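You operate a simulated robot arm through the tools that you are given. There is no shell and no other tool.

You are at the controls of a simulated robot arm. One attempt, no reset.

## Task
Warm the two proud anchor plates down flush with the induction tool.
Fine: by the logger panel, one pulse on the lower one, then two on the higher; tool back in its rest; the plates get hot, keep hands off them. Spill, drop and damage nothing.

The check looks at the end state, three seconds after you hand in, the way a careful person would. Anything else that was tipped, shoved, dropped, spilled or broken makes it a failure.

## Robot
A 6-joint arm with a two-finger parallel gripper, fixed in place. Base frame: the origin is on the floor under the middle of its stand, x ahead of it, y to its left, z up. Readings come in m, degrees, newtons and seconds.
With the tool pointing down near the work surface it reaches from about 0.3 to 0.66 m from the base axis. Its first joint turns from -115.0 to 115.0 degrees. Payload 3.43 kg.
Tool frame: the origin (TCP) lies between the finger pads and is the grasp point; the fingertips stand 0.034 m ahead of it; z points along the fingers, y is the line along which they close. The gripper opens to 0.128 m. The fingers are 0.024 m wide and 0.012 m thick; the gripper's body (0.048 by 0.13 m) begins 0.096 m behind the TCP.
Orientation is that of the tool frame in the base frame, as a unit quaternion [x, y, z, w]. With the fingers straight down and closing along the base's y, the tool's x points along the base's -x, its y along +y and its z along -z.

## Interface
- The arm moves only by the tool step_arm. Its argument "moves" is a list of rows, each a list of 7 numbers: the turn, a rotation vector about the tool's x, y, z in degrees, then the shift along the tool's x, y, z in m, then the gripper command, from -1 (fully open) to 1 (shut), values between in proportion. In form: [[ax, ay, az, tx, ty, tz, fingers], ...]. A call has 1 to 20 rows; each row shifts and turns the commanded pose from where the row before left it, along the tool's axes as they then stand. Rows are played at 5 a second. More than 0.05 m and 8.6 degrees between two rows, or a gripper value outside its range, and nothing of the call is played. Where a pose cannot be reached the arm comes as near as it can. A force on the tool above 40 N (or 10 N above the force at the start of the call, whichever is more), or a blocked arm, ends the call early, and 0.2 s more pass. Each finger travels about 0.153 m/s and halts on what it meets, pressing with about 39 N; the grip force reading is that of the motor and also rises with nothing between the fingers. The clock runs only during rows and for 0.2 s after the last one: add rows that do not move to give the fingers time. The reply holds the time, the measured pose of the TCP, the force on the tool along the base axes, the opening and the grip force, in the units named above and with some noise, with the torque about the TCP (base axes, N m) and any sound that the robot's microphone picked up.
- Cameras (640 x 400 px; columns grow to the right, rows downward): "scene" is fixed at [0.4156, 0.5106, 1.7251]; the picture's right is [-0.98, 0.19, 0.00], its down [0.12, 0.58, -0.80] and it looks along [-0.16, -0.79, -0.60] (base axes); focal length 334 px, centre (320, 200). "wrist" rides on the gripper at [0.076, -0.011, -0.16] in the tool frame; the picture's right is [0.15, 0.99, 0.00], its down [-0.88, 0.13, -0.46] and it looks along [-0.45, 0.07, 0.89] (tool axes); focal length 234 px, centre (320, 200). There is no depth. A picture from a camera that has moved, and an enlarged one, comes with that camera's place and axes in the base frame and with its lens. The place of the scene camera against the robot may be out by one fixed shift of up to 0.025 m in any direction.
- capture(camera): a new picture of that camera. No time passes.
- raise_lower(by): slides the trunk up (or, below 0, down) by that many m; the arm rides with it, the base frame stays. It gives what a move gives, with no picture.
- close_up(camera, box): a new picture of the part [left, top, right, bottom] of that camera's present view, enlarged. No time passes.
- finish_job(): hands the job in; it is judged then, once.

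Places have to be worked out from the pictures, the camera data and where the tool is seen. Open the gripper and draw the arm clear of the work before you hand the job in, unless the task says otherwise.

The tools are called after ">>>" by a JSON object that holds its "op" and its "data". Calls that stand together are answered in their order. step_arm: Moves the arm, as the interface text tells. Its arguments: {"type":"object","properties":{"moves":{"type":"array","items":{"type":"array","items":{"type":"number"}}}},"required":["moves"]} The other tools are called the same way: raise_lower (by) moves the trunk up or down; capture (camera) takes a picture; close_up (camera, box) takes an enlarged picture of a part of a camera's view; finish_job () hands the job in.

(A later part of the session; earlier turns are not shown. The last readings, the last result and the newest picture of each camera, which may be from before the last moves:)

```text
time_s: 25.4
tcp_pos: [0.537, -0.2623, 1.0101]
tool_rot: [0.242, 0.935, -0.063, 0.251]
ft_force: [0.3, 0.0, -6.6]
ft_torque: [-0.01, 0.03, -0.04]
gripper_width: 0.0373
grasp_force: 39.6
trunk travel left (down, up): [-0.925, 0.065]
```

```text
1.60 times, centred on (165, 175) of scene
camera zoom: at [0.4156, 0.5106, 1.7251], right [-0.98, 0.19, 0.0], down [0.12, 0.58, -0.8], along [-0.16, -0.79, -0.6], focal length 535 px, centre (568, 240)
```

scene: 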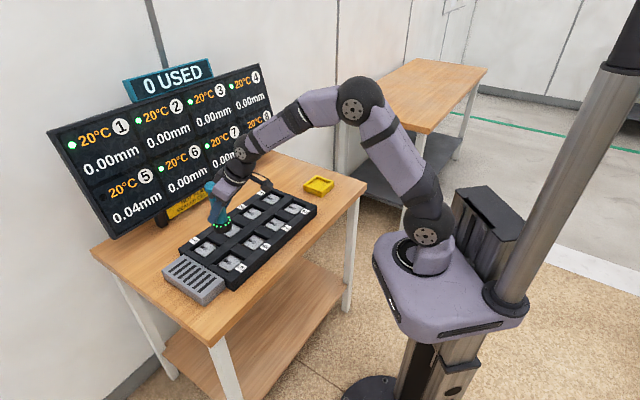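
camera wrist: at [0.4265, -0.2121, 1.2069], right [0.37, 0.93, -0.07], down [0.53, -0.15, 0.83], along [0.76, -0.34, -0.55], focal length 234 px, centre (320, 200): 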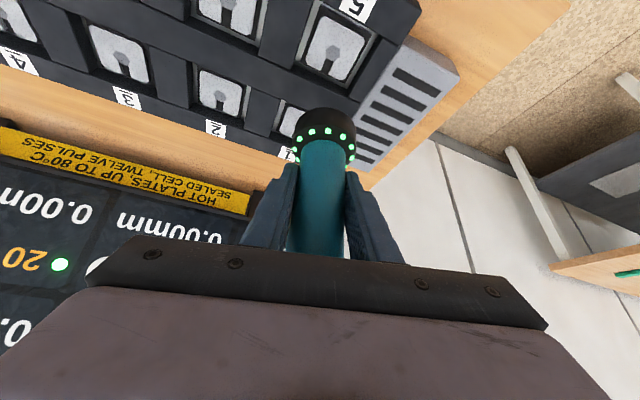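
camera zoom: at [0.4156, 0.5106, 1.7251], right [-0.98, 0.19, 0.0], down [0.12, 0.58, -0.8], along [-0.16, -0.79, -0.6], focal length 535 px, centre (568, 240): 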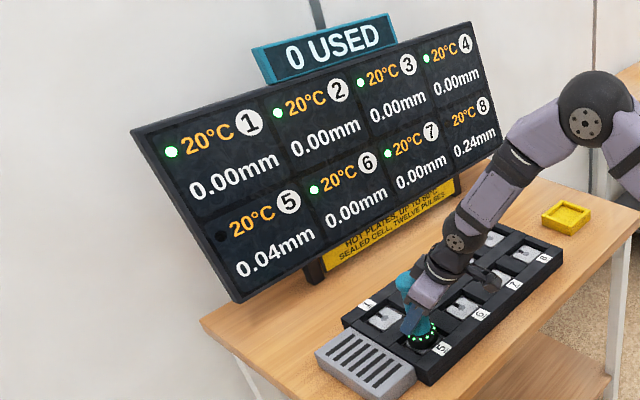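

Still free at 1.010, and the ring is entering the pocket cleanly. Next 4 mm.

>>> {"op": "step_arm", "data": {"moves": [[0, 0, 0, 0.001, 0, 0.00174, 1], [0, 0, 0, 0.001, 0, 0.00174, 1]]}}

>>> {"op": "close_up", "data": {"camera": "wrist", "box": [240, 30, 440, 200]}}

>>> {"op": "close_up", "data": {"camera": "scene", "box": [40, 50, 290, 300]}}

```text
time_s: 26.0
tcp_pos: [0.5377, -0.2612, 1.0079]
tool_rot: [0.241, 0.935, -0.063, 0.251]
ft_force: [-0.4, 0.4, -2.7]
ft_torque: [-0.02, 0.1, 0.02]
gripper_width: 0.0377
grasp_force: 38.8
trunk travel left (down, up): [-0.925, 0.065]
```

```text
2.35 times, centred on (340, 115) of wrist
camera zoom: at [0.4055, -0.2005, 1.1066], right [0.37, 0.93, -0.07], down [0.53, -0.15, 0.84], along [0.77, -0.34, -0.54], focal length 551 px, centre (273, 400)
```

zoom: 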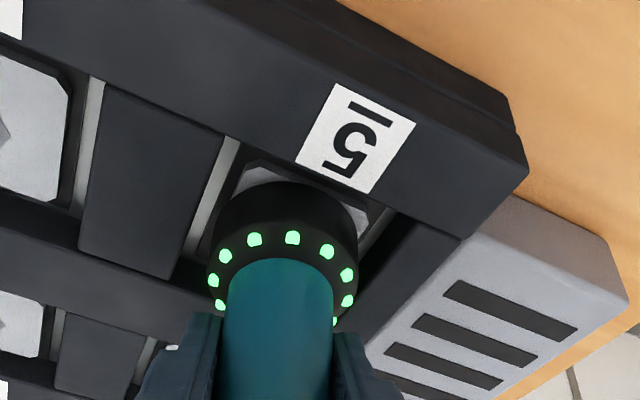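

```text
1.60 times, centred on (165, 175) of scene
camera zoom: at [0.4156, 0.5106, 1.7251], right [-0.98, 0.19, 0.0], down [0.12, 0.58, -0.8], along [-0.16, -0.79, -0.6], focal length 535 px, centre (568, 240)
```

zoom: 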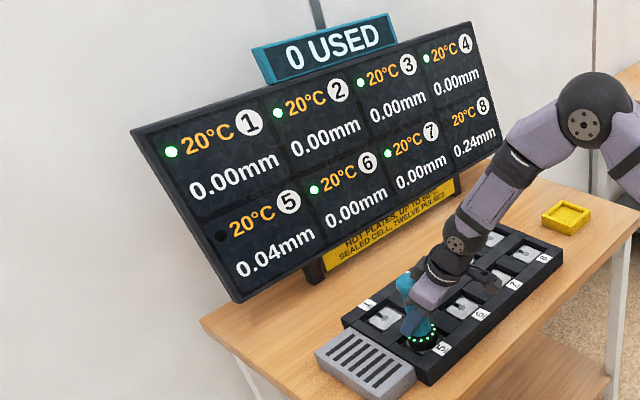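

The weight reading dropped from about 6.5 N to 2.7 N, so the ring is resting lightly on plate 5. There's no pulse yet, so I'll dwell briefly and check the panel before pressing any harder.

>>> {"op": "step_arm", "data": {"moves": [[0, 0, 0, 0, 0, 0, 1]]}}

>>> {"op": "close_up", "data": {"camera": "scene", "box": [40, 50, 290, 300]}}

```text
time_s: 26.4
tcp_pos: [0.5365, -0.2608, 1.0058]
tool_rot: [0.241, 0.935, -0.064, 0.252]
ft_force: [1.1, 0.0, -2.9]
ft_torque: [-0.04, 0.09, 0.05]
gripper_width: 0.0371
grasp_force: 38.6
trunk travel left (down, up): [-0.925, 0.065]
```

```text
1.60 times, centred on (165, 175) of scene
camera zoom: at [0.4156, 0.5106, 1.7251], right [-0.98, 0.19, 0.0], down [0.12, 0.58, -0.8], along [-0.16, -0.79, -0.6], focal length 535 px, centre (568, 240)
```

zoom: 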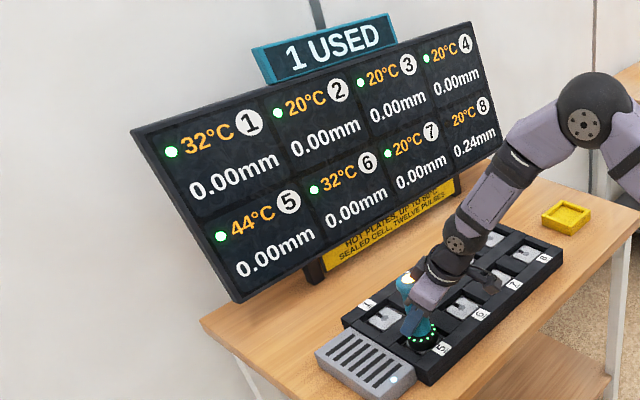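

The pulse fired: the panel shows 1 USED and plate 5 at 44 °C and 0.00 mm with its green light on. I'll lift straight up now so it doesn't fire again.

>>> {"op": "step_arm", "data": {"moves": [[0, 0, 0, -0.01, 0, -0.0174, 1], [0, 0, 0, -0.015, 0, -0.026, 1], [0, 0, 0, -0.02, 0, -0.0347, 1], [0, 0, 0, -0.01, 0, -0.0174, 1], [0, 0, 0, 0, 0, 0, 1]]}}

>>> {"op": "close_up", "data": {"camera": "scene", "box": [40, 50, 290, 300]}}

>>> {"op": "capture", "data": {"camera": "wrist"}}

```text
time_s: 27.6
tcp_pos: [0.5369, -0.2614, 1.1157]
tool_rot: [0.241, 0.935, -0.064, 0.251]
ft_force: [0.0, -0.3, -6.5]
ft_torque: [0.01, 0.0, -0.02]
gripper_width: 0.0376
grasp_force: 38.7
trunk travel left (down, up): [-0.925, 0.065]
```

```text
1.60 times, centred on (165, 175) of scene
camera zoom: at [0.4156, 0.5106, 1.7251], right [-0.98, 0.19, 0.0], down [0.12, 0.58, -0.8], along [-0.16, -0.79, -0.6], focal length 535 px, centre (568, 240)
```

zoom: 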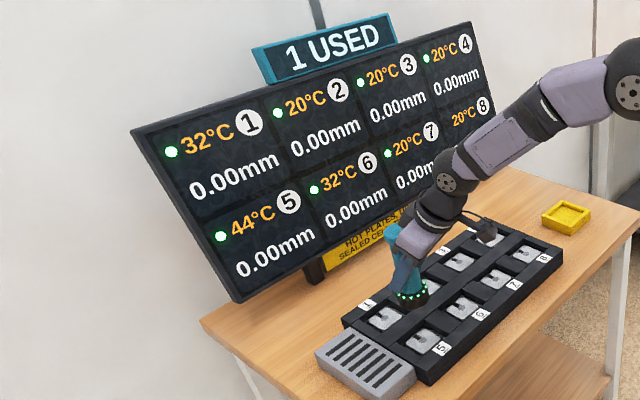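

```text
taken
camera wrist: at [0.4052, -0.2002, 1.216], right [0.37, 0.93, -0.07], down [0.53, -0.15, 0.83], along [0.76, -0.34, -0.55], focal length 234 px, centre (320, 200)
```

wrist: 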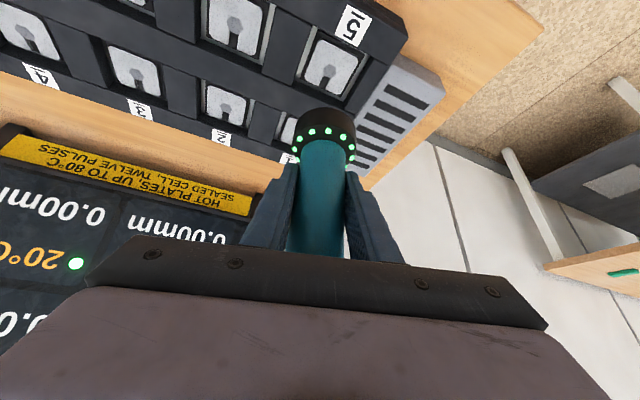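

Lifted clear, and the panel holds at 1 USED with plate 5 at 0.00 mm. Contact on the plate was at TCP z≈1.007. Next I'll swing back at height to plate 8, near (0.303, -0.494).

>>> {"op": "step_arm", "data": {"moves": [[1.62, 0, 2.82, 0, -0.0339, 0, 1], [1.62, 0, 2.82, 0, -0.0339, 0, 1], [1.62, 0, 2.82, 0, -0.0339, 0, 1], [1.62, 0, 2.82, 0, -0.0339, 0, 1], [1.62, 0, 2.82, 0, -0.0339, 0, 1], [1.62, 0, 2.82, 0, -0.0339, 0, 1], [1.62, 0, 2.82, 0, -0.0339, 0, 1], [1.62, 0, 2.82, 0, -0.0339, 0, 1], [1.62, 0, 2.82, 0, -0.0339, 0, 1], [1.62, 0, 2.82, 0, -0.0339, 0, 1], [0, 0, 0, 0, 0, 0, 1], [0, 0, 0, 0, 0, 0, 1]]}}

>>> {"op": "close_up", "data": {"camera": "wrist", "box": [240, 0, 440, 170]}}

>>> {"op": "capture", "data": {"camera": "scene"}}

```text
time_s: 30.2
tcp_pos: [0.3065, -0.5041, 1.1157]
tool_rot: [0.493, 0.831, -0.129, 0.223]
ft_force: [0.9, -0.5, -7.2]
ft_torque: [0.0, 0.01, 0.02]
gripper_width: 0.0375
grasp_force: 39.3
trunk travel left (down, up): [-0.925, 0.065]
```

```text
2.35 times, centred on (340, 85) of wrist
camera zoom: at [0.2282, -0.3823, 1.2154], right [0.81, 0.59, -0.07], down [0.37, -0.41, 0.83], along [0.46, -0.7, -0.55], focal length 551 px, centre (273, 471)
```

zoom: 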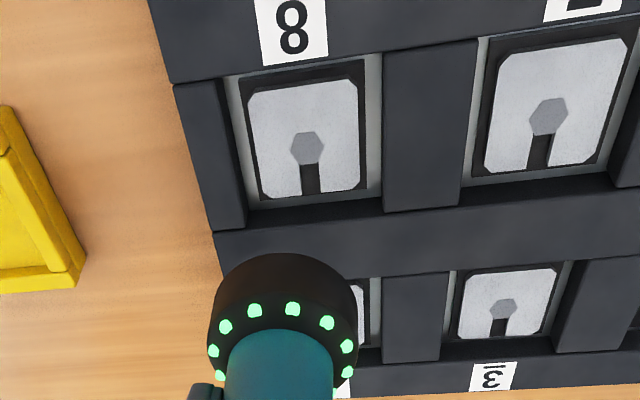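

```text
taken
```

scene: 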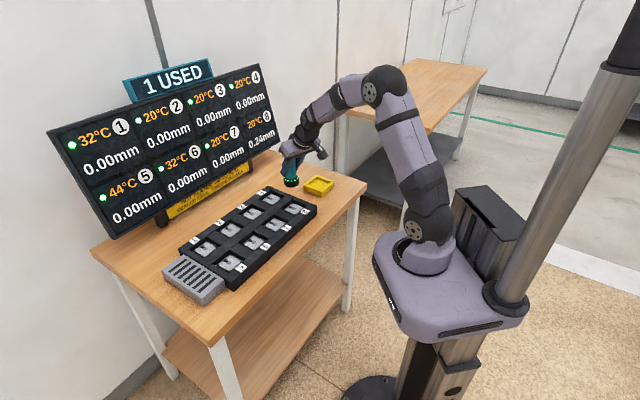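

From this view plate 8's centre is at (0.307, -0.494). I'll centre over it and lower to TCP z≈1.07 to verify.

>>> {"op": "step_arm", "data": {"moves": [[0, 0, 0, 0.0077, 0.0049, -0.0044, 1], [0, 0, 0, 0, 0, 0, 1], [0, 0, 0, 0.01137, 0, 0.0198, 1], [0, 0, 0, 0.01137, 0, 0.0198, 1], [0, 0, 0, 0, 0, 0, 1], [0, 0, 0, 0, 0, 0, 1]]}}

>>> {"op": "close_up", "data": {"camera": "wrist", "box": [240, 0, 440, 170]}}

>>> {"op": "close_up", "data": {"camera": "scene", "box": [230, 150, 370, 260]}}

```text
time_s: 31.6
tcp_pos: [0.3069, -0.4941, 1.069]
tool_rot: [0.493, 0.831, -0.129, 0.224]
ft_force: [0.2, -0.2, -6.5]
ft_torque: [0.01, -0.01, -0.02]
gripper_width: 0.0373
grasp_force: 39.1
trunk travel left (down, up): [-0.925, 0.065]
```

```text
2.35 times, centred on (340, 85) of wrist
camera zoom: at [0.2293, -0.372, 1.1694], right [0.81, 0.59, -0.07], down [0.37, -0.41, 0.83], along [0.46, -0.7, -0.55], focal length 551 px, centre (273, 471)
```

zoom: 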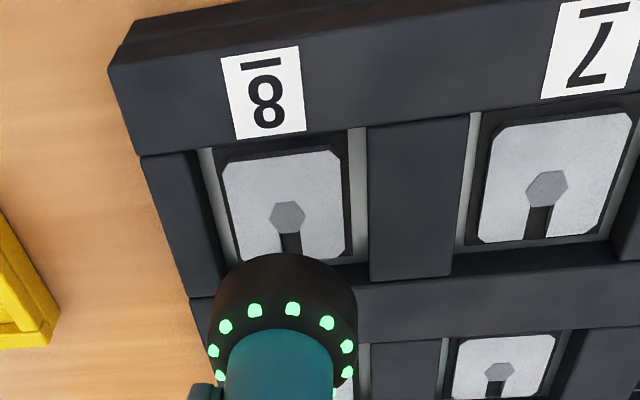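

```text
3.64 times, centred on (300, 205) of scene
camera zoom: at [0.4156, 0.5106, 1.7251], right [-0.98, 0.19, 0.0], down [0.12, 0.58, -0.8], along [-0.16, -0.79, -0.6], focal length 1216 px, centre (393, 182)
```

zoom: 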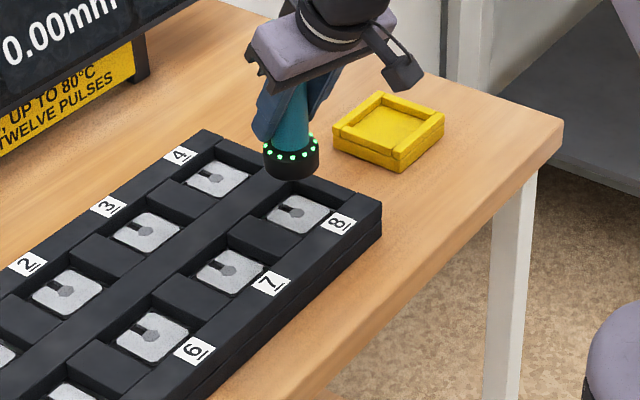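

Plate 8 and the ring line up in the same image positions as plate 5 did at this height. I'll lower to about 1.02, then creep down.

>>> {"op": "step_arm", "data": {"moves": [[0, 0, 0, 0.005, 0, 0.0087, 1], [0, 0, 0, 0.005, 0, 0.0087, 1], [0, 0, 0, 0.005, 0, 0.0087, 1], [0, 0, 0, 0.005, 0, 0.0087, 1], [0, 0, 0, 0.004, 0, 0.007, 1], [0, 0, 0, 0, 0, 0, 1]]}}

>>> {"op": "close_up", "data": {"camera": "wrist", "box": [240, 30, 440, 200]}}

>>> {"op": "close_up", "data": {"camera": "scene", "box": [230, 150, 370, 260]}}

```text
time_s: 33.0
tcp_pos: [0.3067, -0.4936, 1.0214]
tool_rot: [0.493, 0.831, -0.13, 0.223]
ft_force: [-0.7, -0.7, -7.0]
ft_torque: [0.0, 0.01, 0.0]
gripper_width: 0.0372
grasp_force: 38.8
trunk travel left (down, up): [-0.925, 0.065]
```

```text
2.35 times, centred on (340, 115) of wrist
camera zoom: at [0.2287, -0.371, 1.1216], right [0.81, 0.59, -0.07], down [0.37, -0.41, 0.83], along [0.46, -0.7, -0.55], focal length 551 px, centre (273, 400)
```

zoom: 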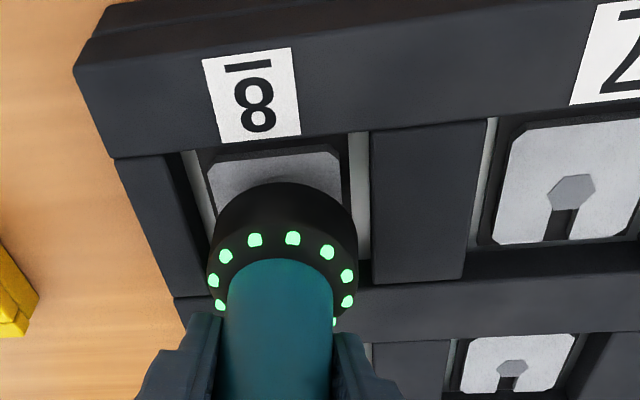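

```text
3.64 times, centred on (300, 205) of scene
camera zoom: at [0.4156, 0.5106, 1.7251], right [-0.98, 0.19, 0.0], down [0.12, 0.58, -0.8], along [-0.16, -0.79, -0.6], focal length 1216 px, centre (393, 182)
```

zoom: 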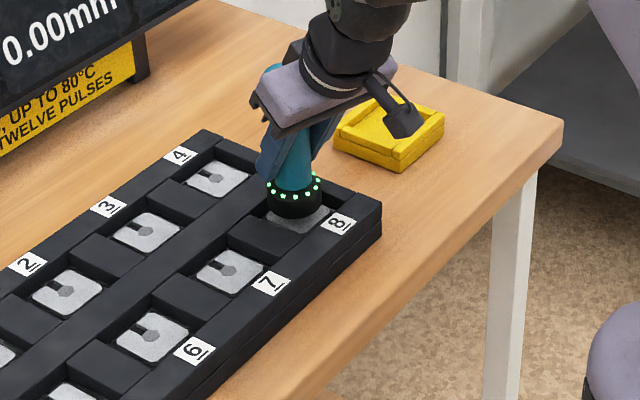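

The ring is in the pocket mouth, clear of the walls. I'll creep down to just above contact.

>>> {"op": "step_arm", "data": {"moves": [[0, 0, 0, 0.0015, 0, 0.0026, 1], [0, 0, 0, 0.0015, 0, 0.0026, 1], [0, 0, 0, 0.0015, 0, 0.0026, 1]]}}

>>> {"op": "close_up", "data": {"camera": "wrist", "box": [240, 30, 440, 200]}}

>>> {"op": "close_up", "data": {"camera": "scene", "box": [40, 50, 330, 260]}}

```text
time_s: 33.8
tcp_pos: [0.3064, -0.4938, 1.0133]
tool_rot: [0.493, 0.831, -0.13, 0.222]
ft_force: [0.2, 0.0, -6.0]
ft_torque: [0.0, -0.02, 0.02]
gripper_width: 0.0374
grasp_force: 38.8
trunk travel left (down, up): [-0.925, 0.065]
```

```text
2.35 times, centred on (340, 115) of wrist
camera zoom: at [0.229, -0.3716, 1.1125], right [0.81, 0.59, -0.07], down [0.37, -0.41, 0.83], along [0.46, -0.7, -0.55], focal length 551 px, centre (273, 400)
```

zoom: 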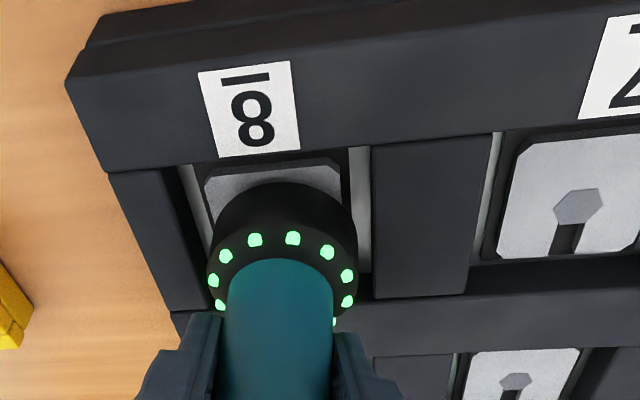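

```text
1.90 times, centred on (185, 155) of scene
camera zoom: at [0.4156, 0.5106, 1.7251], right [-0.98, 0.19, 0.0], down [0.12, 0.58, -0.8], along [-0.16, -0.79, -0.6], focal length 637 px, centre (577, 286)
```

zoom: 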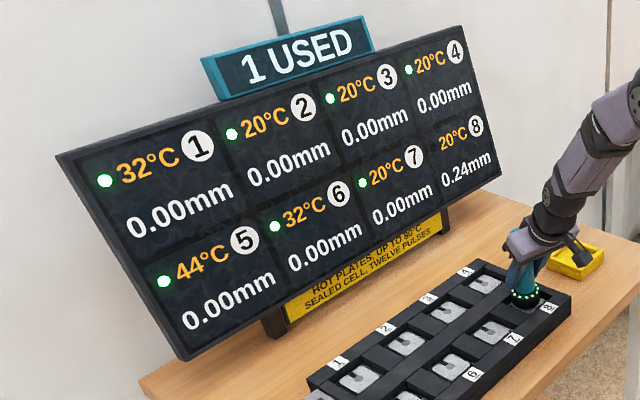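

The tool is still free at 1.013, and plate 8 still reads 0.24 mm with 1 USED. I'll take the final few millimetres to light contact.

>>> {"op": "step_arm", "data": {"moves": [[0, 0, 0, 0.00125, 0, 0.00217, 1], [0, 0, 0, 0.00125, 0, 0.00217, 1]]}}

>>> {"op": "close_up", "data": {"camera": "scene", "box": [40, 50, 330, 260]}}

```text
time_s: 34.4
tcp_pos: [0.3062, -0.4942, 1.0081]
tool_rot: [0.493, 0.831, -0.129, 0.222]
ft_force: [0.2, 0.1, -7.5]
ft_torque: [-0.01, 0.02, -0.03]
gripper_width: 0.0376
grasp_force: 39.5
trunk travel left (down, up): [-0.925, 0.065]
```

```text
1.90 times, centred on (185, 155) of scene
camera zoom: at [0.4156, 0.5106, 1.7251], right [-0.98, 0.19, 0.0], down [0.12, 0.58, -0.8], along [-0.16, -0.79, -0.6], focal length 637 px, centre (577, 286)
```

zoom: 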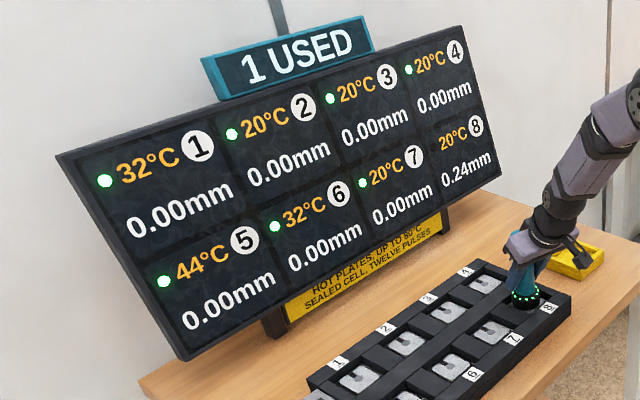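

There's no contact yet (force still at full weight), so I'll go down 2 mm more.

>>> {"op": "step_arm", "data": {"moves": [[0, 0, 0, 0.001, 0, 0.00174, 1]]}}

>>> {"op": "close_up", "data": {"camera": "scene", "box": [40, 50, 330, 260]}}

```text
time_s: 34.8
tcp_pos: [0.3081, -0.4931, 1.0083]
tool_rot: [0.493, 0.83, -0.132, 0.224]
ft_force: [-0.8, 2.3, -0.4]
ft_torque: [0.04, 0.16, 0.03]
gripper_width: 0.0377
grasp_force: 38.6
trunk travel left (down, up): [-0.925, 0.065]
```

```text
1.90 times, centred on (185, 155) of scene
camera zoom: at [0.4156, 0.5106, 1.7251], right [-0.98, 0.19, 0.0], down [0.12, 0.58, -0.8], along [-0.16, -0.79, -0.6], focal length 637 px, centre (577, 286)
```

zoom: 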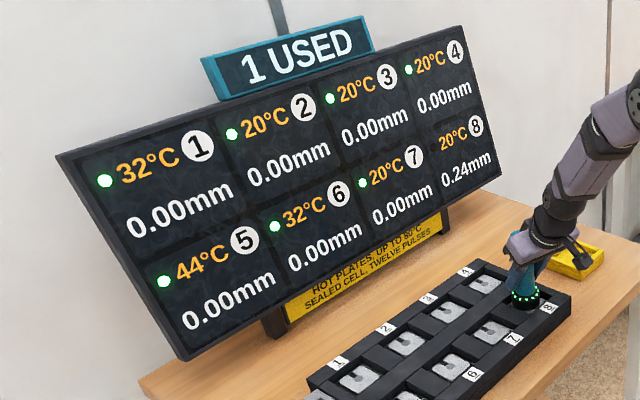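

The ring is now resting on plate 8, with about 6–7 N of the weight off the arm. I'll dwell one row as I did on plate 5 and read the panel.

>>> {"op": "step_arm", "data": {"moves": [[0, 0, 0, 0, 0, 0, 1]]}}

>>> {"op": "close_up", "data": {"camera": "scene", "box": [40, 50, 330, 260]}}

```text
time_s: 35.2
tcp_pos: [0.3073, -0.4939, 1.0065]
tool_rot: [0.493, 0.83, -0.131, 0.224]
ft_force: [0.3, 0.6, 3.0]
ft_torque: [-0.06, 0.21, 0.04]
gripper_width: 0.0375
grasp_force: 38.3
trunk travel left (down, up): [-0.925, 0.065]
```

```text
1.90 times, centred on (185, 155) of scene
camera zoom: at [0.4156, 0.5106, 1.7251], right [-0.98, 0.19, 0.0], down [0.12, 0.58, -0.8], along [-0.16, -0.79, -0.6], focal length 637 px, centre (577, 286)
```

zoom: 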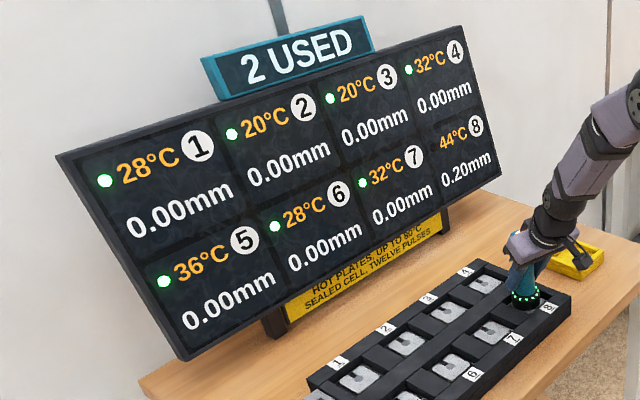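

The panel shows 2 USED, with plate 8 at 44 °C and 0.20 mm. The first pulse has landed, so I'll lift off now and re-touch for the second.

>>> {"op": "step_arm", "data": {"moves": [[0, 0, 0, -0.005, 0, -0.0087, 1], [0, 0, 0, -0.005, 0, -0.0087, 1], [0, 0, 0, 0, 0, 0, 1]]}}

>>> {"op": "close_up", "data": {"camera": "scene", "box": [40, 50, 330, 260]}}

>>> {"op": "close_up", "data": {"camera": "wrist", "box": [240, 30, 440, 200]}}

```text
time_s: 36.0
tcp_pos: [0.306, -0.4941, 1.0252]
tool_rot: [0.493, 0.831, -0.129, 0.222]
ft_force: [0.6, 0.0, -6.9]
ft_torque: [0.0, -0.01, -0.02]
gripper_width: 0.0374
grasp_force: 39.2
trunk travel left (down, up): [-0.925, 0.065]
```

```text
1.90 times, centred on (185, 155) of scene
camera zoom: at [0.4156, 0.5106, 1.7251], right [-0.98, 0.19, 0.0], down [0.12, 0.58, -0.8], along [-0.16, -0.79, -0.6], focal length 637 px, centre (577, 286)
```

zoom: 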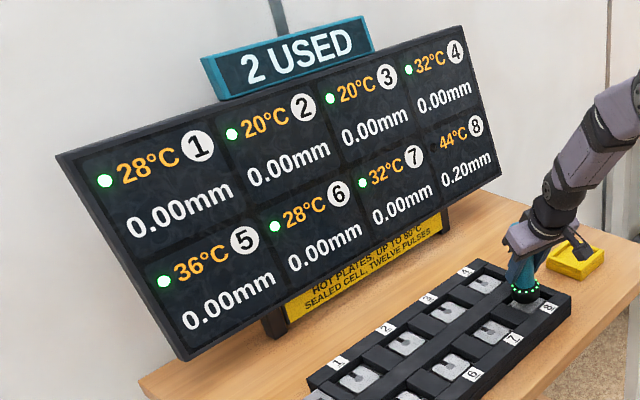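

```text
2.35 times, centred on (340, 115) of wrist
camera zoom: at [0.2286, -0.3711, 1.1255], right [0.81, 0.59, -0.07], down [0.37, -0.41, 0.83], along [0.46, -0.7, -0.55], focal length 551 px, centre (273, 400)
```

zoom: 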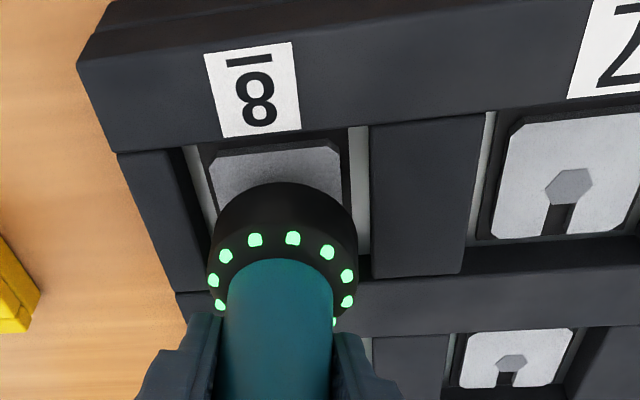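

The lift was clean, and the panel is steady at 2 USED with plate 8 at 0.20 mm. Now I'll lower again for the second pulse.

>>> {"op": "step_arm", "data": {"moves": [[0, 0, 0, 0.003, 0, 0.0052, 1], [0, 0, 0, 0.003, 0, 0.0052, 1], [0, 0, 0, 0.0015, 0, 0.0026, 1]]}}

>>> {"op": "step_arm", "data": {"moves": [[0, 0, 0, 0.00125, 0, 0.00217, 1]]}}

>>> {"op": "close_up", "data": {"camera": "scene", "box": [40, 50, 330, 260]}}

```text
time_s: 36.8
tcp_pos: [0.3062, -0.4938, 1.011]
tool_rot: [0.494, 0.83, -0.13, 0.224]
ft_force: [1.1, 0.1, -6.4]
ft_torque: [0.0, -0.02, 0.01]
gripper_width: 0.0373
grasp_force: 39.2
trunk travel left (down, up): [-0.925, 0.065]
```

```text
time_s: 37.2
tcp_pos: [0.3068, -0.4951, 1.0085]
tool_rot: [0.494, 0.83, -0.13, 0.223]
ft_force: [0.6, -1.1, -6.0]
ft_torque: [-0.01, -0.07, 0.0]
gripper_width: 0.0373
grasp_force: 38.9
trunk travel left (down, up): [-0.925, 0.065]
```

```text
1.90 times, centred on (185, 155) of scene
camera zoom: at [0.4156, 0.5106, 1.7251], right [-0.98, 0.19, 0.0], down [0.12, 0.58, -0.8], along [-0.16, -0.79, -0.6], focal length 637 px, centre (577, 286)
```

zoom: 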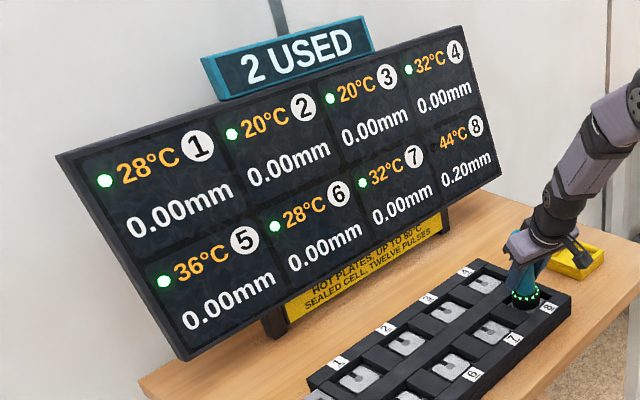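

I'm at 1.0085, just at the point of touching, and there's no pulse yet. I'll go down another 1.5 mm for light contact.

>>> {"op": "step_arm", "data": {"moves": [[0, 0, 0, 0.00075, 0, 0.0013, 1]]}}

>>> {"op": "close_up", "data": {"camera": "scene", "box": [40, 50, 330, 260]}}

```text
time_s: 37.6
tcp_pos: [0.3069, -0.4941, 1.0065]
tool_rot: [0.493, 0.831, -0.13, 0.223]
ft_force: [-0.1, -0.5, -5.6]
ft_torque: [-0.01, 0.04, 0.02]
gripper_width: 0.0376
grasp_force: 39.1
trunk travel left (down, up): [-0.925, 0.065]
```

```text
1.90 times, centred on (185, 155) of scene
camera zoom: at [0.4156, 0.5106, 1.7251], right [-0.98, 0.19, 0.0], down [0.12, 0.58, -0.8], along [-0.16, -0.79, -0.6], focal length 637 px, centre (577, 286)
```

zoom: 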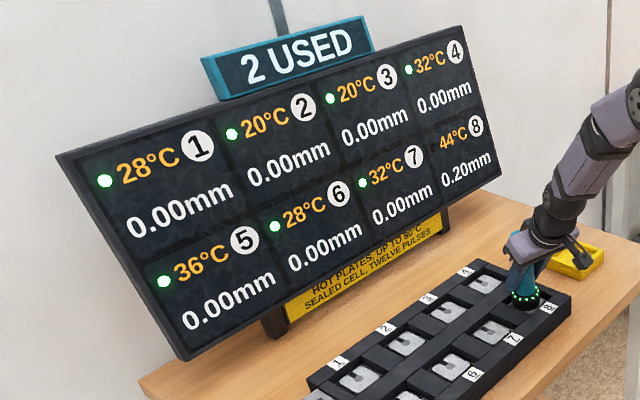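

There's only about 1 N of contact so far, so I'll add 1 mm and check again.

>>> {"op": "step_arm", "data": {"moves": [[0, 0, 0, 0.0005, 0, 0.00087, 1]]}}

>>> {"op": "close_up", "data": {"camera": "scene", "box": [40, 50, 330, 260]}}

```text
time_s: 38.0
tcp_pos: [0.3067, -0.494, 1.0067]
tool_rot: [0.493, 0.83, -0.131, 0.224]
ft_force: [-0.3, 1.9, 0.9]
ft_torque: [0.03, 0.14, -0.03]
gripper_width: 0.0373
grasp_force: 38.4
trunk travel left (down, up): [-0.925, 0.065]
```

```text
1.90 times, centred on (185, 155) of scene
camera zoom: at [0.4156, 0.5106, 1.7251], right [-0.98, 0.19, 0.0], down [0.12, 0.58, -0.8], along [-0.16, -0.79, -0.6], focal length 637 px, centre (577, 286)
```

zoom: 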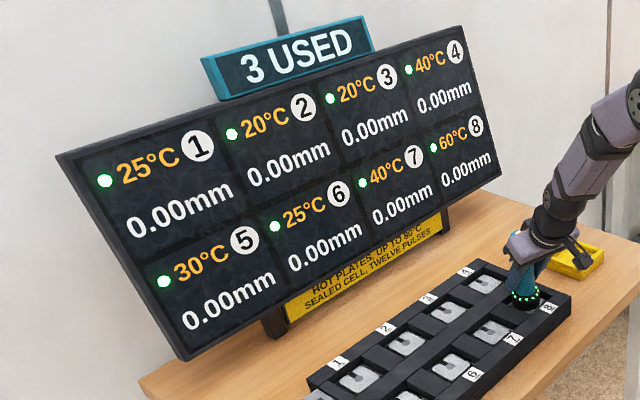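

3 USED: plate 8 now reads 0.00 mm with its green light, and all eight plates are flush. I'll lift straight up and clear right away.

>>> {"op": "step_arm", "data": {"moves": [[0, 0, 0, -0.01, 0, -0.0174, 1], [0, 0, 0, -0.015, 0, -0.026, 1], [0, 0, 0, -0.02, 0, -0.0347, 1], [0, 0, 0, -0.01, 0, -0.0174, 1], [0, 0, 0, 0, 0, 0, 1], [0, 0, 0, 0, 0, 0, 1]]}}

>>> {"op": "close_up", "data": {"camera": "scene", "box": [40, 50, 330, 260]}}

>>> {"op": "capture", "data": {"camera": "wrist"}}

```text
time_s: 39.4
tcp_pos: [0.3062, -0.4933, 1.1144]
tool_rot: [0.493, 0.831, -0.13, 0.223]
ft_force: [-0.3, -0.9, -6.9]
ft_torque: [0.0, 0.01, -0.02]
gripper_width: 0.0376
grasp_force: 38.4
trunk travel left (down, up): [-0.925, 0.065]
```

```text
1.90 times, centred on (185, 155) of scene
camera zoom: at [0.4156, 0.5106, 1.7251], right [-0.98, 0.19, 0.0], down [0.12, 0.58, -0.8], along [-0.16, -0.79, -0.6], focal length 637 px, centre (577, 286)
```

zoom: 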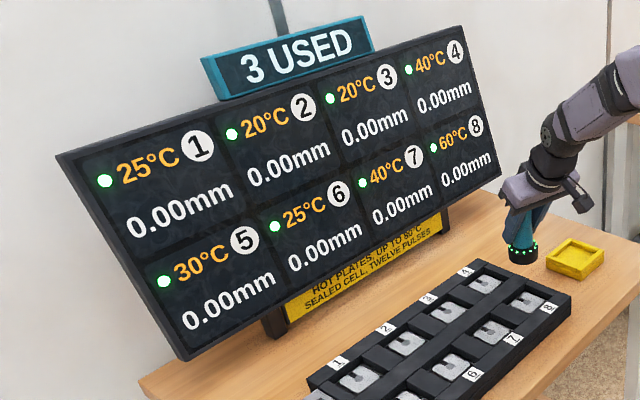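

```text
taken
camera wrist: at [0.2282, -0.3718, 1.2155], right [0.81, 0.59, -0.07], down [0.37, -0.41, 0.83], along [0.46, -0.7, -0.55], focal length 234 px, centre (320, 200)
```

wrist: 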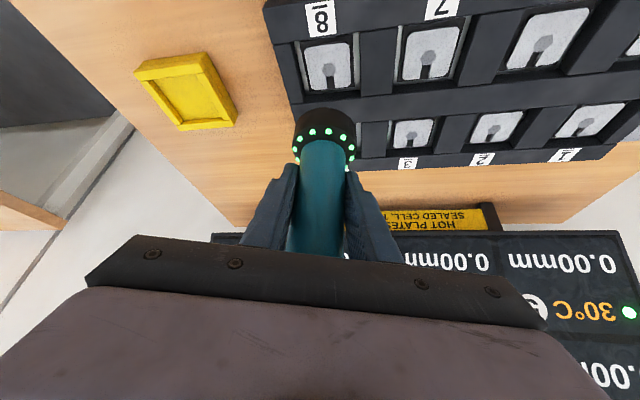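

All eight plates read 0.00 mm and the tool is clear. I'll turn back to the original grasp heading and carry the tool over the yellow rest at this height.

>>> {"op": "step_arm", "data": {"moves": [[1.424, 0, 2.48, 0, 0, 0, 1], [1.424, 0, 2.48, 0, 0, 0, 1], [1.424, 0, 2.48, 0, 0, 0, 1], [1.424, 0, 2.48, 0, 0, 0, 1], [1.424, 0, 2.48, 0, 0, 0, 1], [0, 0, 0, -0.01557, -0.0237, 0.00901, 1], [0, 0, 0, -0.01557, -0.0237, 0.00901, 1], [0, 0, 0, -0.01557, -0.0237, 0.00901, 1], [0, 0, 0, -0.01557, -0.0237, 0.00901, 1], [0, 0, 0, -0.01557, -0.0237, 0.00901, 1], [0, 0, 0, -0.01557, -0.0237, 0.00901, 1], [0, 0, 0, -0.01557, -0.0237, 0.00901, 1], [0, 0, 0, 0, 0, 0, 1], [0, 0, 0, 0, 0, 0, 1]]}}

>>> {"op": "capture", "data": {"camera": "wrist"}}

>>> {"op": "close_up", "data": {"camera": "scene", "box": [260, 80, 400, 220]}}

```text
time_s: 42.4
tcp_pos: [0.1764, -0.6583, 1.113]
tool_rot: [0.592, 0.764, -0.155, 0.204]
ft_force: [0.3, -0.1, -6.3]
ft_torque: [0.02, 0.0, -0.03]
gripper_width: 0.0376
grasp_force: 39.0
trunk travel left (down, up): [-0.925, 0.065]
```

```text
taken
camera wrist: at [0.1302, -0.5196, 1.2149], right [0.93, 0.37, -0.07], down [0.26, -0.49, 0.83], along [0.27, -0.79, -0.55], focal length 234 px, centre (320, 200)
```

wrist: 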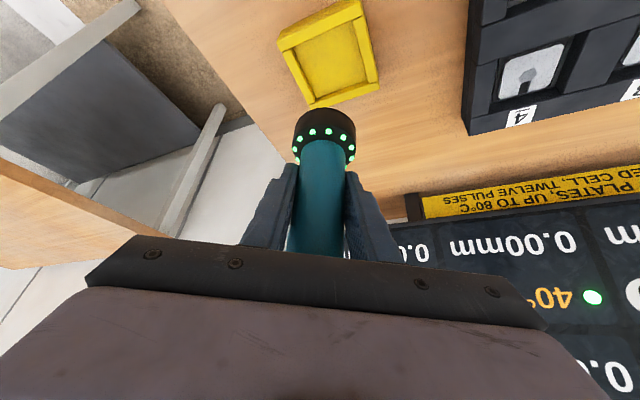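

```text
2.86 times, centred on (330, 150) of scene
camera zoom: at [0.4156, 0.5106, 1.7251], right [-0.98, 0.19, 0.0], down [0.12, 0.58, -0.8], along [-0.16, -0.79, -0.6], focal length 956 px, centre (291, 343)
```

zoom: 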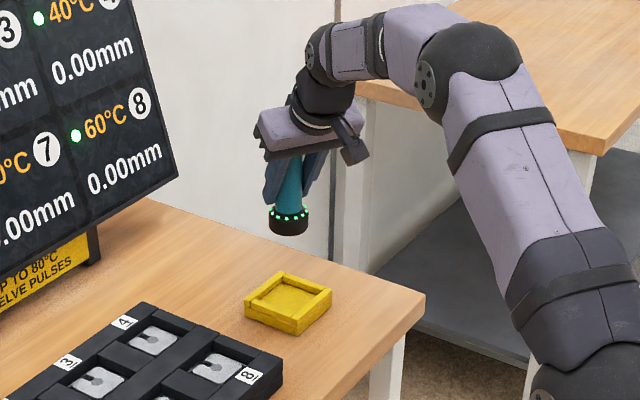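

The tool hangs over the rest. I'll enlarge the view to measure the tray's inner floor against the tool axis before lowering.

>>> {"op": "close_up", "data": {"camera": "wrist", "box": [260, 0, 400, 120]}}

>>> {"op": "close_up", "data": {"camera": "scene", "box": [290, 150, 360, 210]}}

```text
3.33 times, centred on (330, 60) of wrist
camera zoom: at [0.1302, -0.5196, 1.2149], right [0.93, 0.37, -0.07], down [0.26, -0.49, 0.83], along [0.27, -0.79, -0.55], focal length 781 px, centre (287, 667)
```

zoom: 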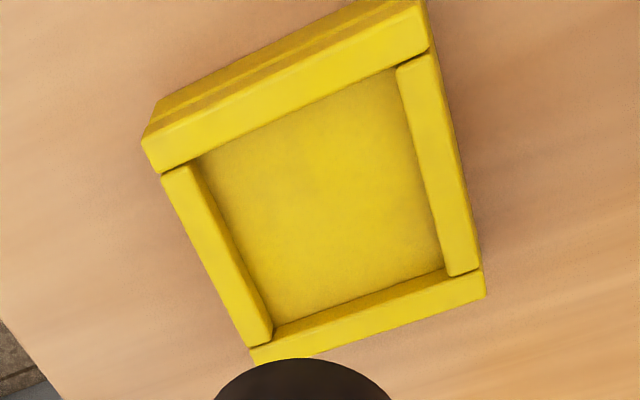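

```text
6.67 times, centred on (325, 180) of scene
camera zoom: at [0.4156, 0.5106, 1.7251], right [-0.98, 0.19, 0.0], down [0.12, 0.58, -0.8], along [-0.16, -0.79, -0.6], focal length 2230 px, centre (287, 333)
```

zoom: 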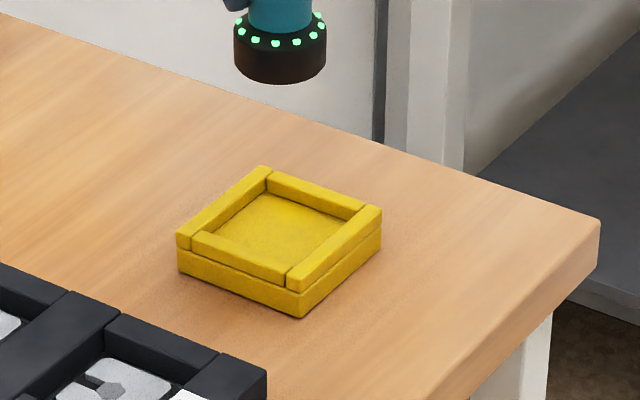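

The tray floor centre measures (0.1796, -0.658), which matches the original tool position, and there's plenty of room around the ring. I'll shift 2 mm and lower most of the way.

>>> {"op": "step_arm", "data": {"moves": [[0, 0, 0, 0, 0.0024, 0, 1], [0, 0, 0, 0.00892, 0, 0.01563, 1], [0, 0, 0, 0.00892, 0, 0.01563, 1], [0, 0, 0, 0.00892, 0, 0.01563, 1], [0, 0, 0, 0.00892, 0, 0.01563, 1], [0, 0, 0, 0.00892, 0, 0.01563, 1], [0, 0, 0, 0, 0, 0, 1]]}}

>>> {"op": "capture", "data": {"camera": "wrist"}}

>>> {"op": "close_up", "data": {"camera": "scene", "box": [270, 120, 390, 220]}}

```text
time_s: 44.0
tcp_pos: [0.1791, -0.6569, 1.0253]
tool_rot: [0.593, 0.763, -0.156, 0.205]
ft_force: [1.3, 0.8, -6.3]
ft_torque: [0.03, 0.01, -0.02]
gripper_width: 0.0372
grasp_force: 39.1
trunk travel left (down, up): [-0.925, 0.065]
```

```text
taken
camera wrist: at [0.1336, -0.5187, 1.1255], right [0.93, 0.37, -0.07], down [0.26, -0.49, 0.83], along [0.27, -0.79, -0.55], focal length 234 px, centre (320, 200)
```

wrist: 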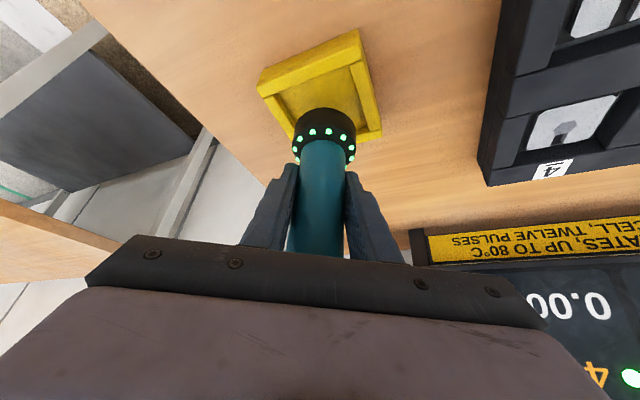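

```text
4.00 times, centred on (330, 170) of scene
camera zoom: at [0.4156, 0.5106, 1.7251], right [-0.98, 0.19, 0.0], down [0.12, 0.58, -0.8], along [-0.16, -0.79, -0.6], focal length 1338 px, centre (280, 320)
```

zoom: 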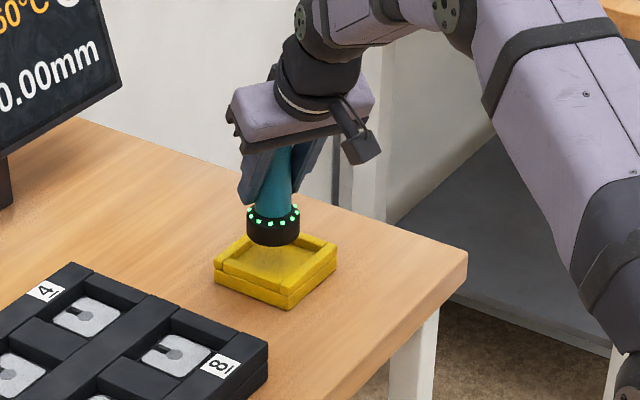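

The ring is centred over the tray and just above its walls. I'll lower 3 cm in small steps.

>>> {"op": "step_arm", "data": {"moves": [[0, 0, 0, 0.0025, 0, 0.00434, 1], [0, 0, 0, 0.0025, 0, 0.00434, 1], [0, 0, 0, 0.0025, 0, 0.00434, 1], [0, 0, 0, 0.0025, 0, 0.00434, 1], [0, 0, 0, 0.0025, 0, 0.00434, 1], [0, 0, 0, 0.0025, 0, 0.00434, 1], [0, 0, 0, 0, 0, 0, 1]]}}

>>> {"op": "close_up", "data": {"camera": "wrist", "box": [240, 30, 440, 200]}}

>>> {"op": "close_up", "data": {"camera": "scene", "box": [270, 120, 390, 220]}}

```text
time_s: 45.6
tcp_pos: [0.179, -0.6566, 0.9949]
tool_rot: [0.593, 0.763, -0.156, 0.205]
ft_force: [-0.8, 1.0, -6.5]
ft_torque: [0.02, -0.01, 0.0]
gripper_width: 0.0373
grasp_force: 39.0
trunk travel left (down, up): [-0.925, 0.065]
```

```text
2.35 times, centred on (340, 115) of wrist
camera zoom: at [0.1341, -0.5185, 1.0955], right [0.93, 0.37, -0.07], down [0.26, -0.49, 0.83], along [0.27, -0.79, -0.55], focal length 551 px, centre (273, 400)
```

zoom: 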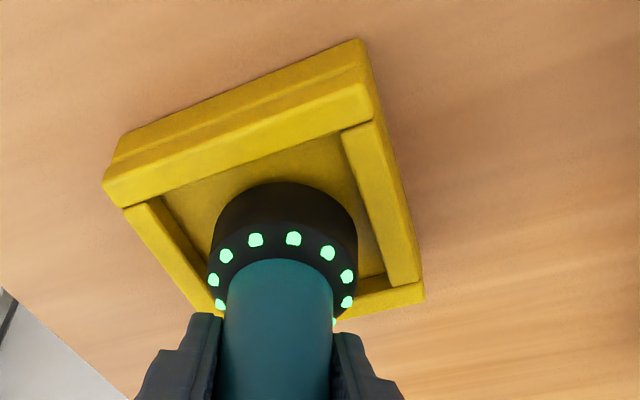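

```text
4.00 times, centred on (330, 170) of scene
camera zoom: at [0.4156, 0.5106, 1.7251], right [-0.98, 0.19, 0.0], down [0.12, 0.58, -0.8], along [-0.16, -0.79, -0.6], focal length 1338 px, centre (280, 320)
```

zoom: 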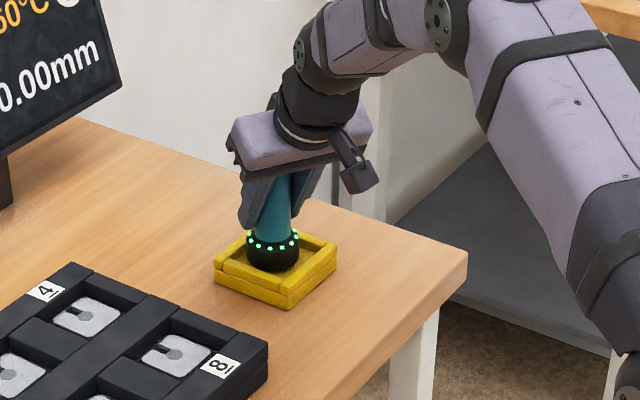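

The ring is inside the tray, still hanging free about 4–5 mm above the floor. I'll go down in 1.5–2 mm steps until the floor takes the weight.

>>> {"op": "step_arm", "data": {"moves": [[0, 0, 0, 0.001, 0, 0.00174, 1], [0, 0, 0, 0.001, 0, 0.00174, 1]]}}

>>> {"op": "step_arm", "data": {"moves": [[0, 0, 0, 0.00075, 0, 0.0013, 1]]}}

```text
time_s: 46.2
tcp_pos: [0.1812, -0.6565, 0.9906]
tool_rot: [0.593, 0.764, -0.155, 0.204]
ft_force: [0.2, -0.8, -7.4]
ft_torque: [0.0, -0.01, -0.04]
gripper_width: 0.0375
grasp_force: 39.0
trunk travel left (down, up): [-0.925, 0.065]
```

```text
time_s: 46.6
tcp_pos: [0.1781, -0.6576, 0.9897]
tool_rot: [0.593, 0.763, -0.157, 0.204]
ft_force: [-0.3, 0.7, -4.1]
ft_torque: [-0.01, 0.07, 0.0]
gripper_width: 0.0375
grasp_force: 39.3
trunk travel left (down, up): [-0.925, 0.065]
```

Weight is starting to transfer (4.1 N left). I'll go 1 mm more to seat it fully.

>>> {"op": "step_arm", "data": {"moves": [[0, 0, 0, 0.0004, 0, 0.0007, 1], [0, 0, 0, 0, 0, 0, 1]]}}

>>> {"op": "close_up", "data": {"camera": "scene", "box": [270, 120, 390, 220]}}

>>> {"op": "close_up", "data": {"camera": "wrist", "box": [240, 30, 440, 200]}}

```text
time_s: 47.2
tcp_pos: [0.1797, -0.6572, 0.9899]
tool_rot: [0.593, 0.762, -0.158, 0.205]
ft_force: [0.2, 0.4, -0.1]
ft_torque: [-0.07, 0.13, 0.0]
gripper_width: 0.0375
grasp_force: 39.2
trunk travel left (down, up): [-0.925, 0.065]
```

```text
4.00 times, centred on (330, 170) of scene
camera zoom: at [0.4156, 0.5106, 1.7251], right [-0.98, 0.19, 0.0], down [0.12, 0.58, -0.8], along [-0.16, -0.79, -0.6], focal length 1338 px, centre (280, 320)
```

zoom: 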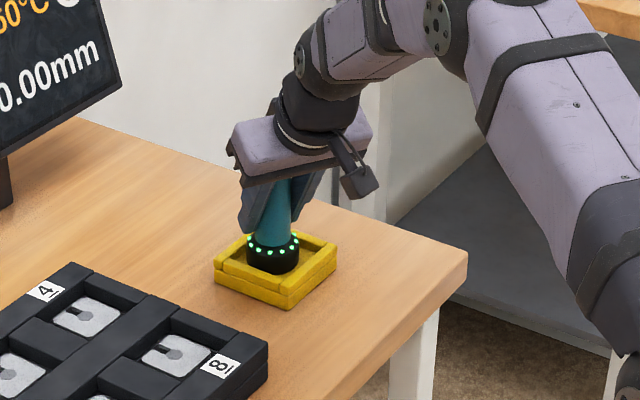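

```text
2.35 times, centred on (340, 115) of wrist
camera zoom: at [0.1341, -0.5182, 1.0901], right [0.93, 0.37, -0.07], down [0.26, -0.49, 0.84], along [0.27, -0.79, -0.55], focal length 551 px, centre (273, 400)
```

zoom: 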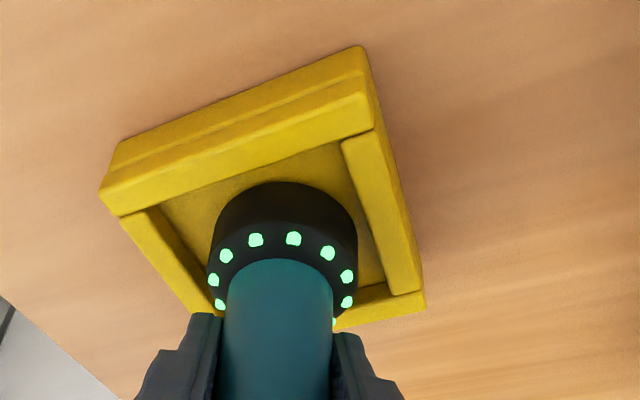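

The floor now carries the full weight, with the force near zero at the same TCP height as the original grasp. I'll open the fingers gradually to release without nudging it.

>>> {"op": "step_arm", "data": {"moves": [[0, 0, 0, 0, 0, 0, 0.45], [0, 0, 0, 0, 0, 0, 0.38], [0, 0, 0, 0, 0, 0, 0.3], [0, 0, 0, 0, 0, 0, 0.1], [0, 0, 0, 0, 0, 0, -0.3], [0, 0, 0, 0, 0, 0, -0.7], [0, 0, 0, 0, 0, 0, -1], [0, 0, 0, 0, 0, 0, -1]]}}

>>> {"op": "close_up", "data": {"camera": "scene", "box": [270, 120, 390, 220]}}

>>> {"op": "capture", "data": {"camera": "wrist"}}

```text
time_s: 49.0
tcp_pos: [0.1791, -0.6549, 0.9894]
tool_rot: [0.593, 0.763, -0.157, 0.204]
ft_force: [-0.4, 0.4, 0.1]
ft_torque: [-0.01, 0.0, -0.03]
gripper_width: 0.1281
grasp_force: 0.1
trunk travel left (down, up): [-0.925, 0.065]
```

```text
4.00 times, centred on (330, 170) of scene
camera zoom: at [0.4156, 0.5106, 1.7251], right [-0.98, 0.19, 0.0], down [0.12, 0.58, -0.8], along [-0.16, -0.79, -0.6], focal length 1338 px, centre (280, 320)
```

zoom: 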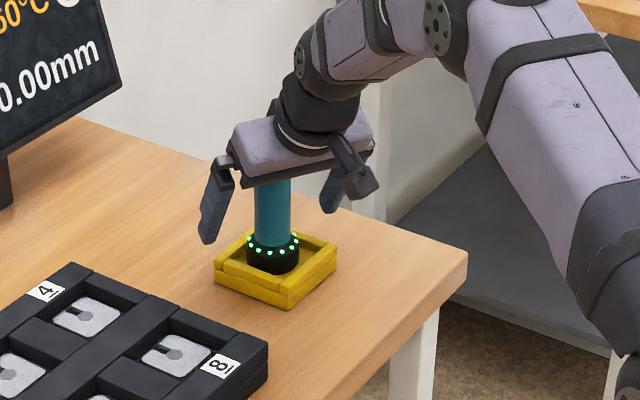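

```text
taken
camera wrist: at [0.134, -0.5179, 1.0897], right [0.93, 0.37, -0.07], down [0.26, -0.49, 0.83], along [0.27, -0.79, -0.55], focal length 234 px, centre (320, 200)
```

wrist: 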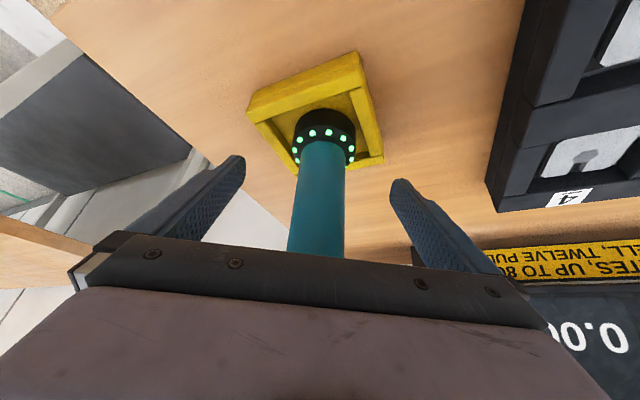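

The tool stands upright and free in its rest. I'll back straight out along the finger direction, keeping the handle between the open fingers, and then pull toward the robot.

>>> {"op": "step_arm", "data": {"moves": [[0, 0, 0, 0, 0, -0.015, -1], [0, 0, 0, 0, 0, -0.025, -1], [0, 0, 0, 0, 0, -0.03, -1], [0, 0, 0, 0, 0, -0.03, -1], [0, 0, 0, 0, 0, -0.03, -1], [0, 0, 0, 0, 0, -0.03, -1], [0, 0, 0, 0, 0, -0.03, -1], [0, 0, 0, 0.01, 0, -0.03, -1], [0, 0, 0, 0.01, 0, -0.03, -1], [0, 0, 0, 0, 0, 0, -1], [0, 0, 0, 0, 0, 0, -1]]}}

>>> {"op": "capture", "data": {"camera": "scene"}}

>>> {"op": "capture", "data": {"camera": "wrist"}}

```text
time_s: 51.4
tcp_pos: [0.1434, -0.5185, 1.1966]
tool_rot: [0.593, 0.763, -0.156, 0.205]
ft_force: [0.2, -0.5, 0.0]
ft_torque: [0.0, 0.01, -0.02]
gripper_width: 0.128
grasp_force: 0.0
trunk travel left (down, up): [-0.925, 0.065]
```

```text
taken
```

scene: 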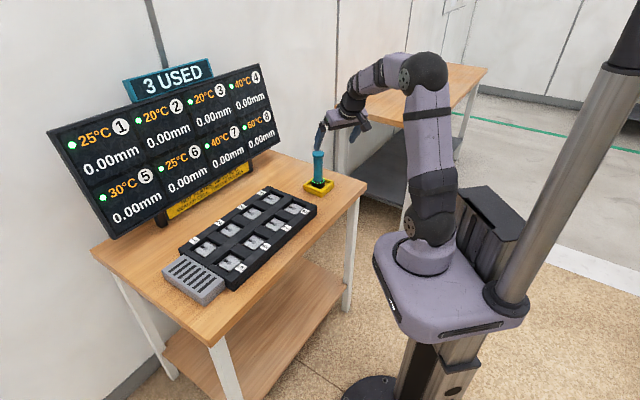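

```text
taken
camera wrist: at [0.0975, -0.3801, 1.2971], right [0.93, 0.37, -0.07], down [0.26, -0.49, 0.83], along [0.27, -0.79, -0.55], focal length 234 px, centre (320, 200)
```

wrist: 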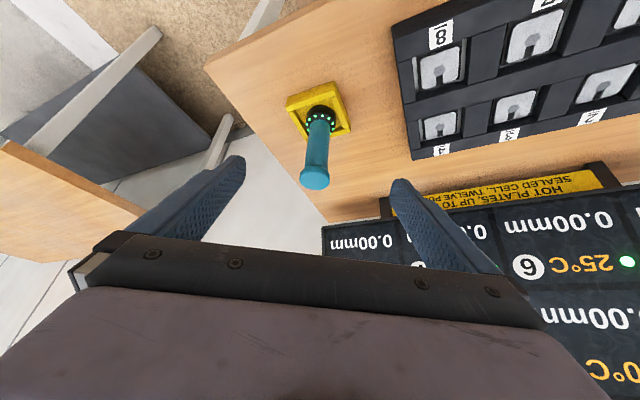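

The gripper is clear and the tool stands properly in its rest. I'll retreat further toward the start pose and do a final panel check.

>>> {"op": "step_arm", "data": {"moves": [[0, 0, 0, 0.015, 0, -0.03, -1], [0, 0, 0, 0.015, 0, -0.03, -1], [0, 0, 0, 0.015, 0, -0.03, -1], [0, 0, 0, 0.015, 0, -0.03, -1], [0, 0, 0, 0, 0, 0, -1], [0, 0, 0, 0, 0, 0, -1]]}}

>>> {"op": "close_up", "data": {"camera": "scene", "box": [40, 50, 360, 310]}}

>>> {"op": "close_up", "data": {"camera": "scene", "box": [260, 120, 380, 220]}}

```text
time_s: 52.8
tcp_pos: [0.1151, -0.41, 1.2712]
tool_rot: [0.593, 0.763, -0.157, 0.205]
ft_force: [-0.1, -0.2, 0.4]
ft_torque: [-0.01, 0.02, 0.0]
gripper_width: 0.1281
grasp_force: 0.1
trunk travel left (down, up): [-0.925, 0.065]
```

```text
1.54 times, centred on (200, 180) of scene
camera zoom: at [0.4156, 0.5106, 1.7251], right [-0.98, 0.19, 0.0], down [0.12, 0.58, -0.8], along [-0.16, -0.79, -0.6], focal length 515 px, centre (505, 231)
```

zoom: 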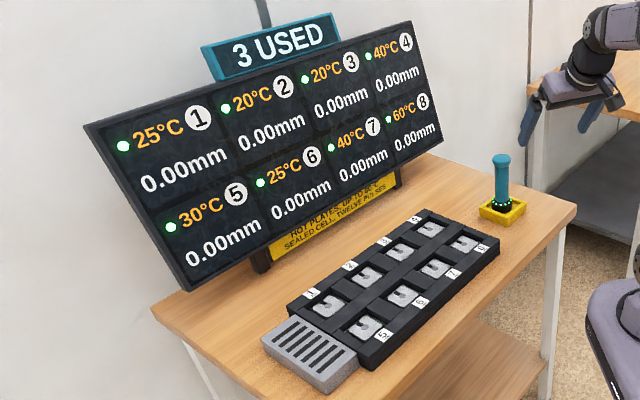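

```text
4.00 times, centred on (320, 170) of scene
camera zoom: at [0.4156, 0.5106, 1.7251], right [-0.98, 0.19, 0.0], down [0.12, 0.58, -0.8], along [-0.16, -0.79, -0.6], focal length 1338 px, centre (320, 320)
```

zoom: 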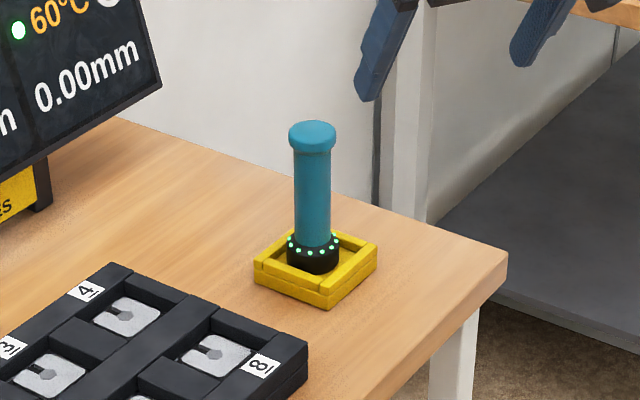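

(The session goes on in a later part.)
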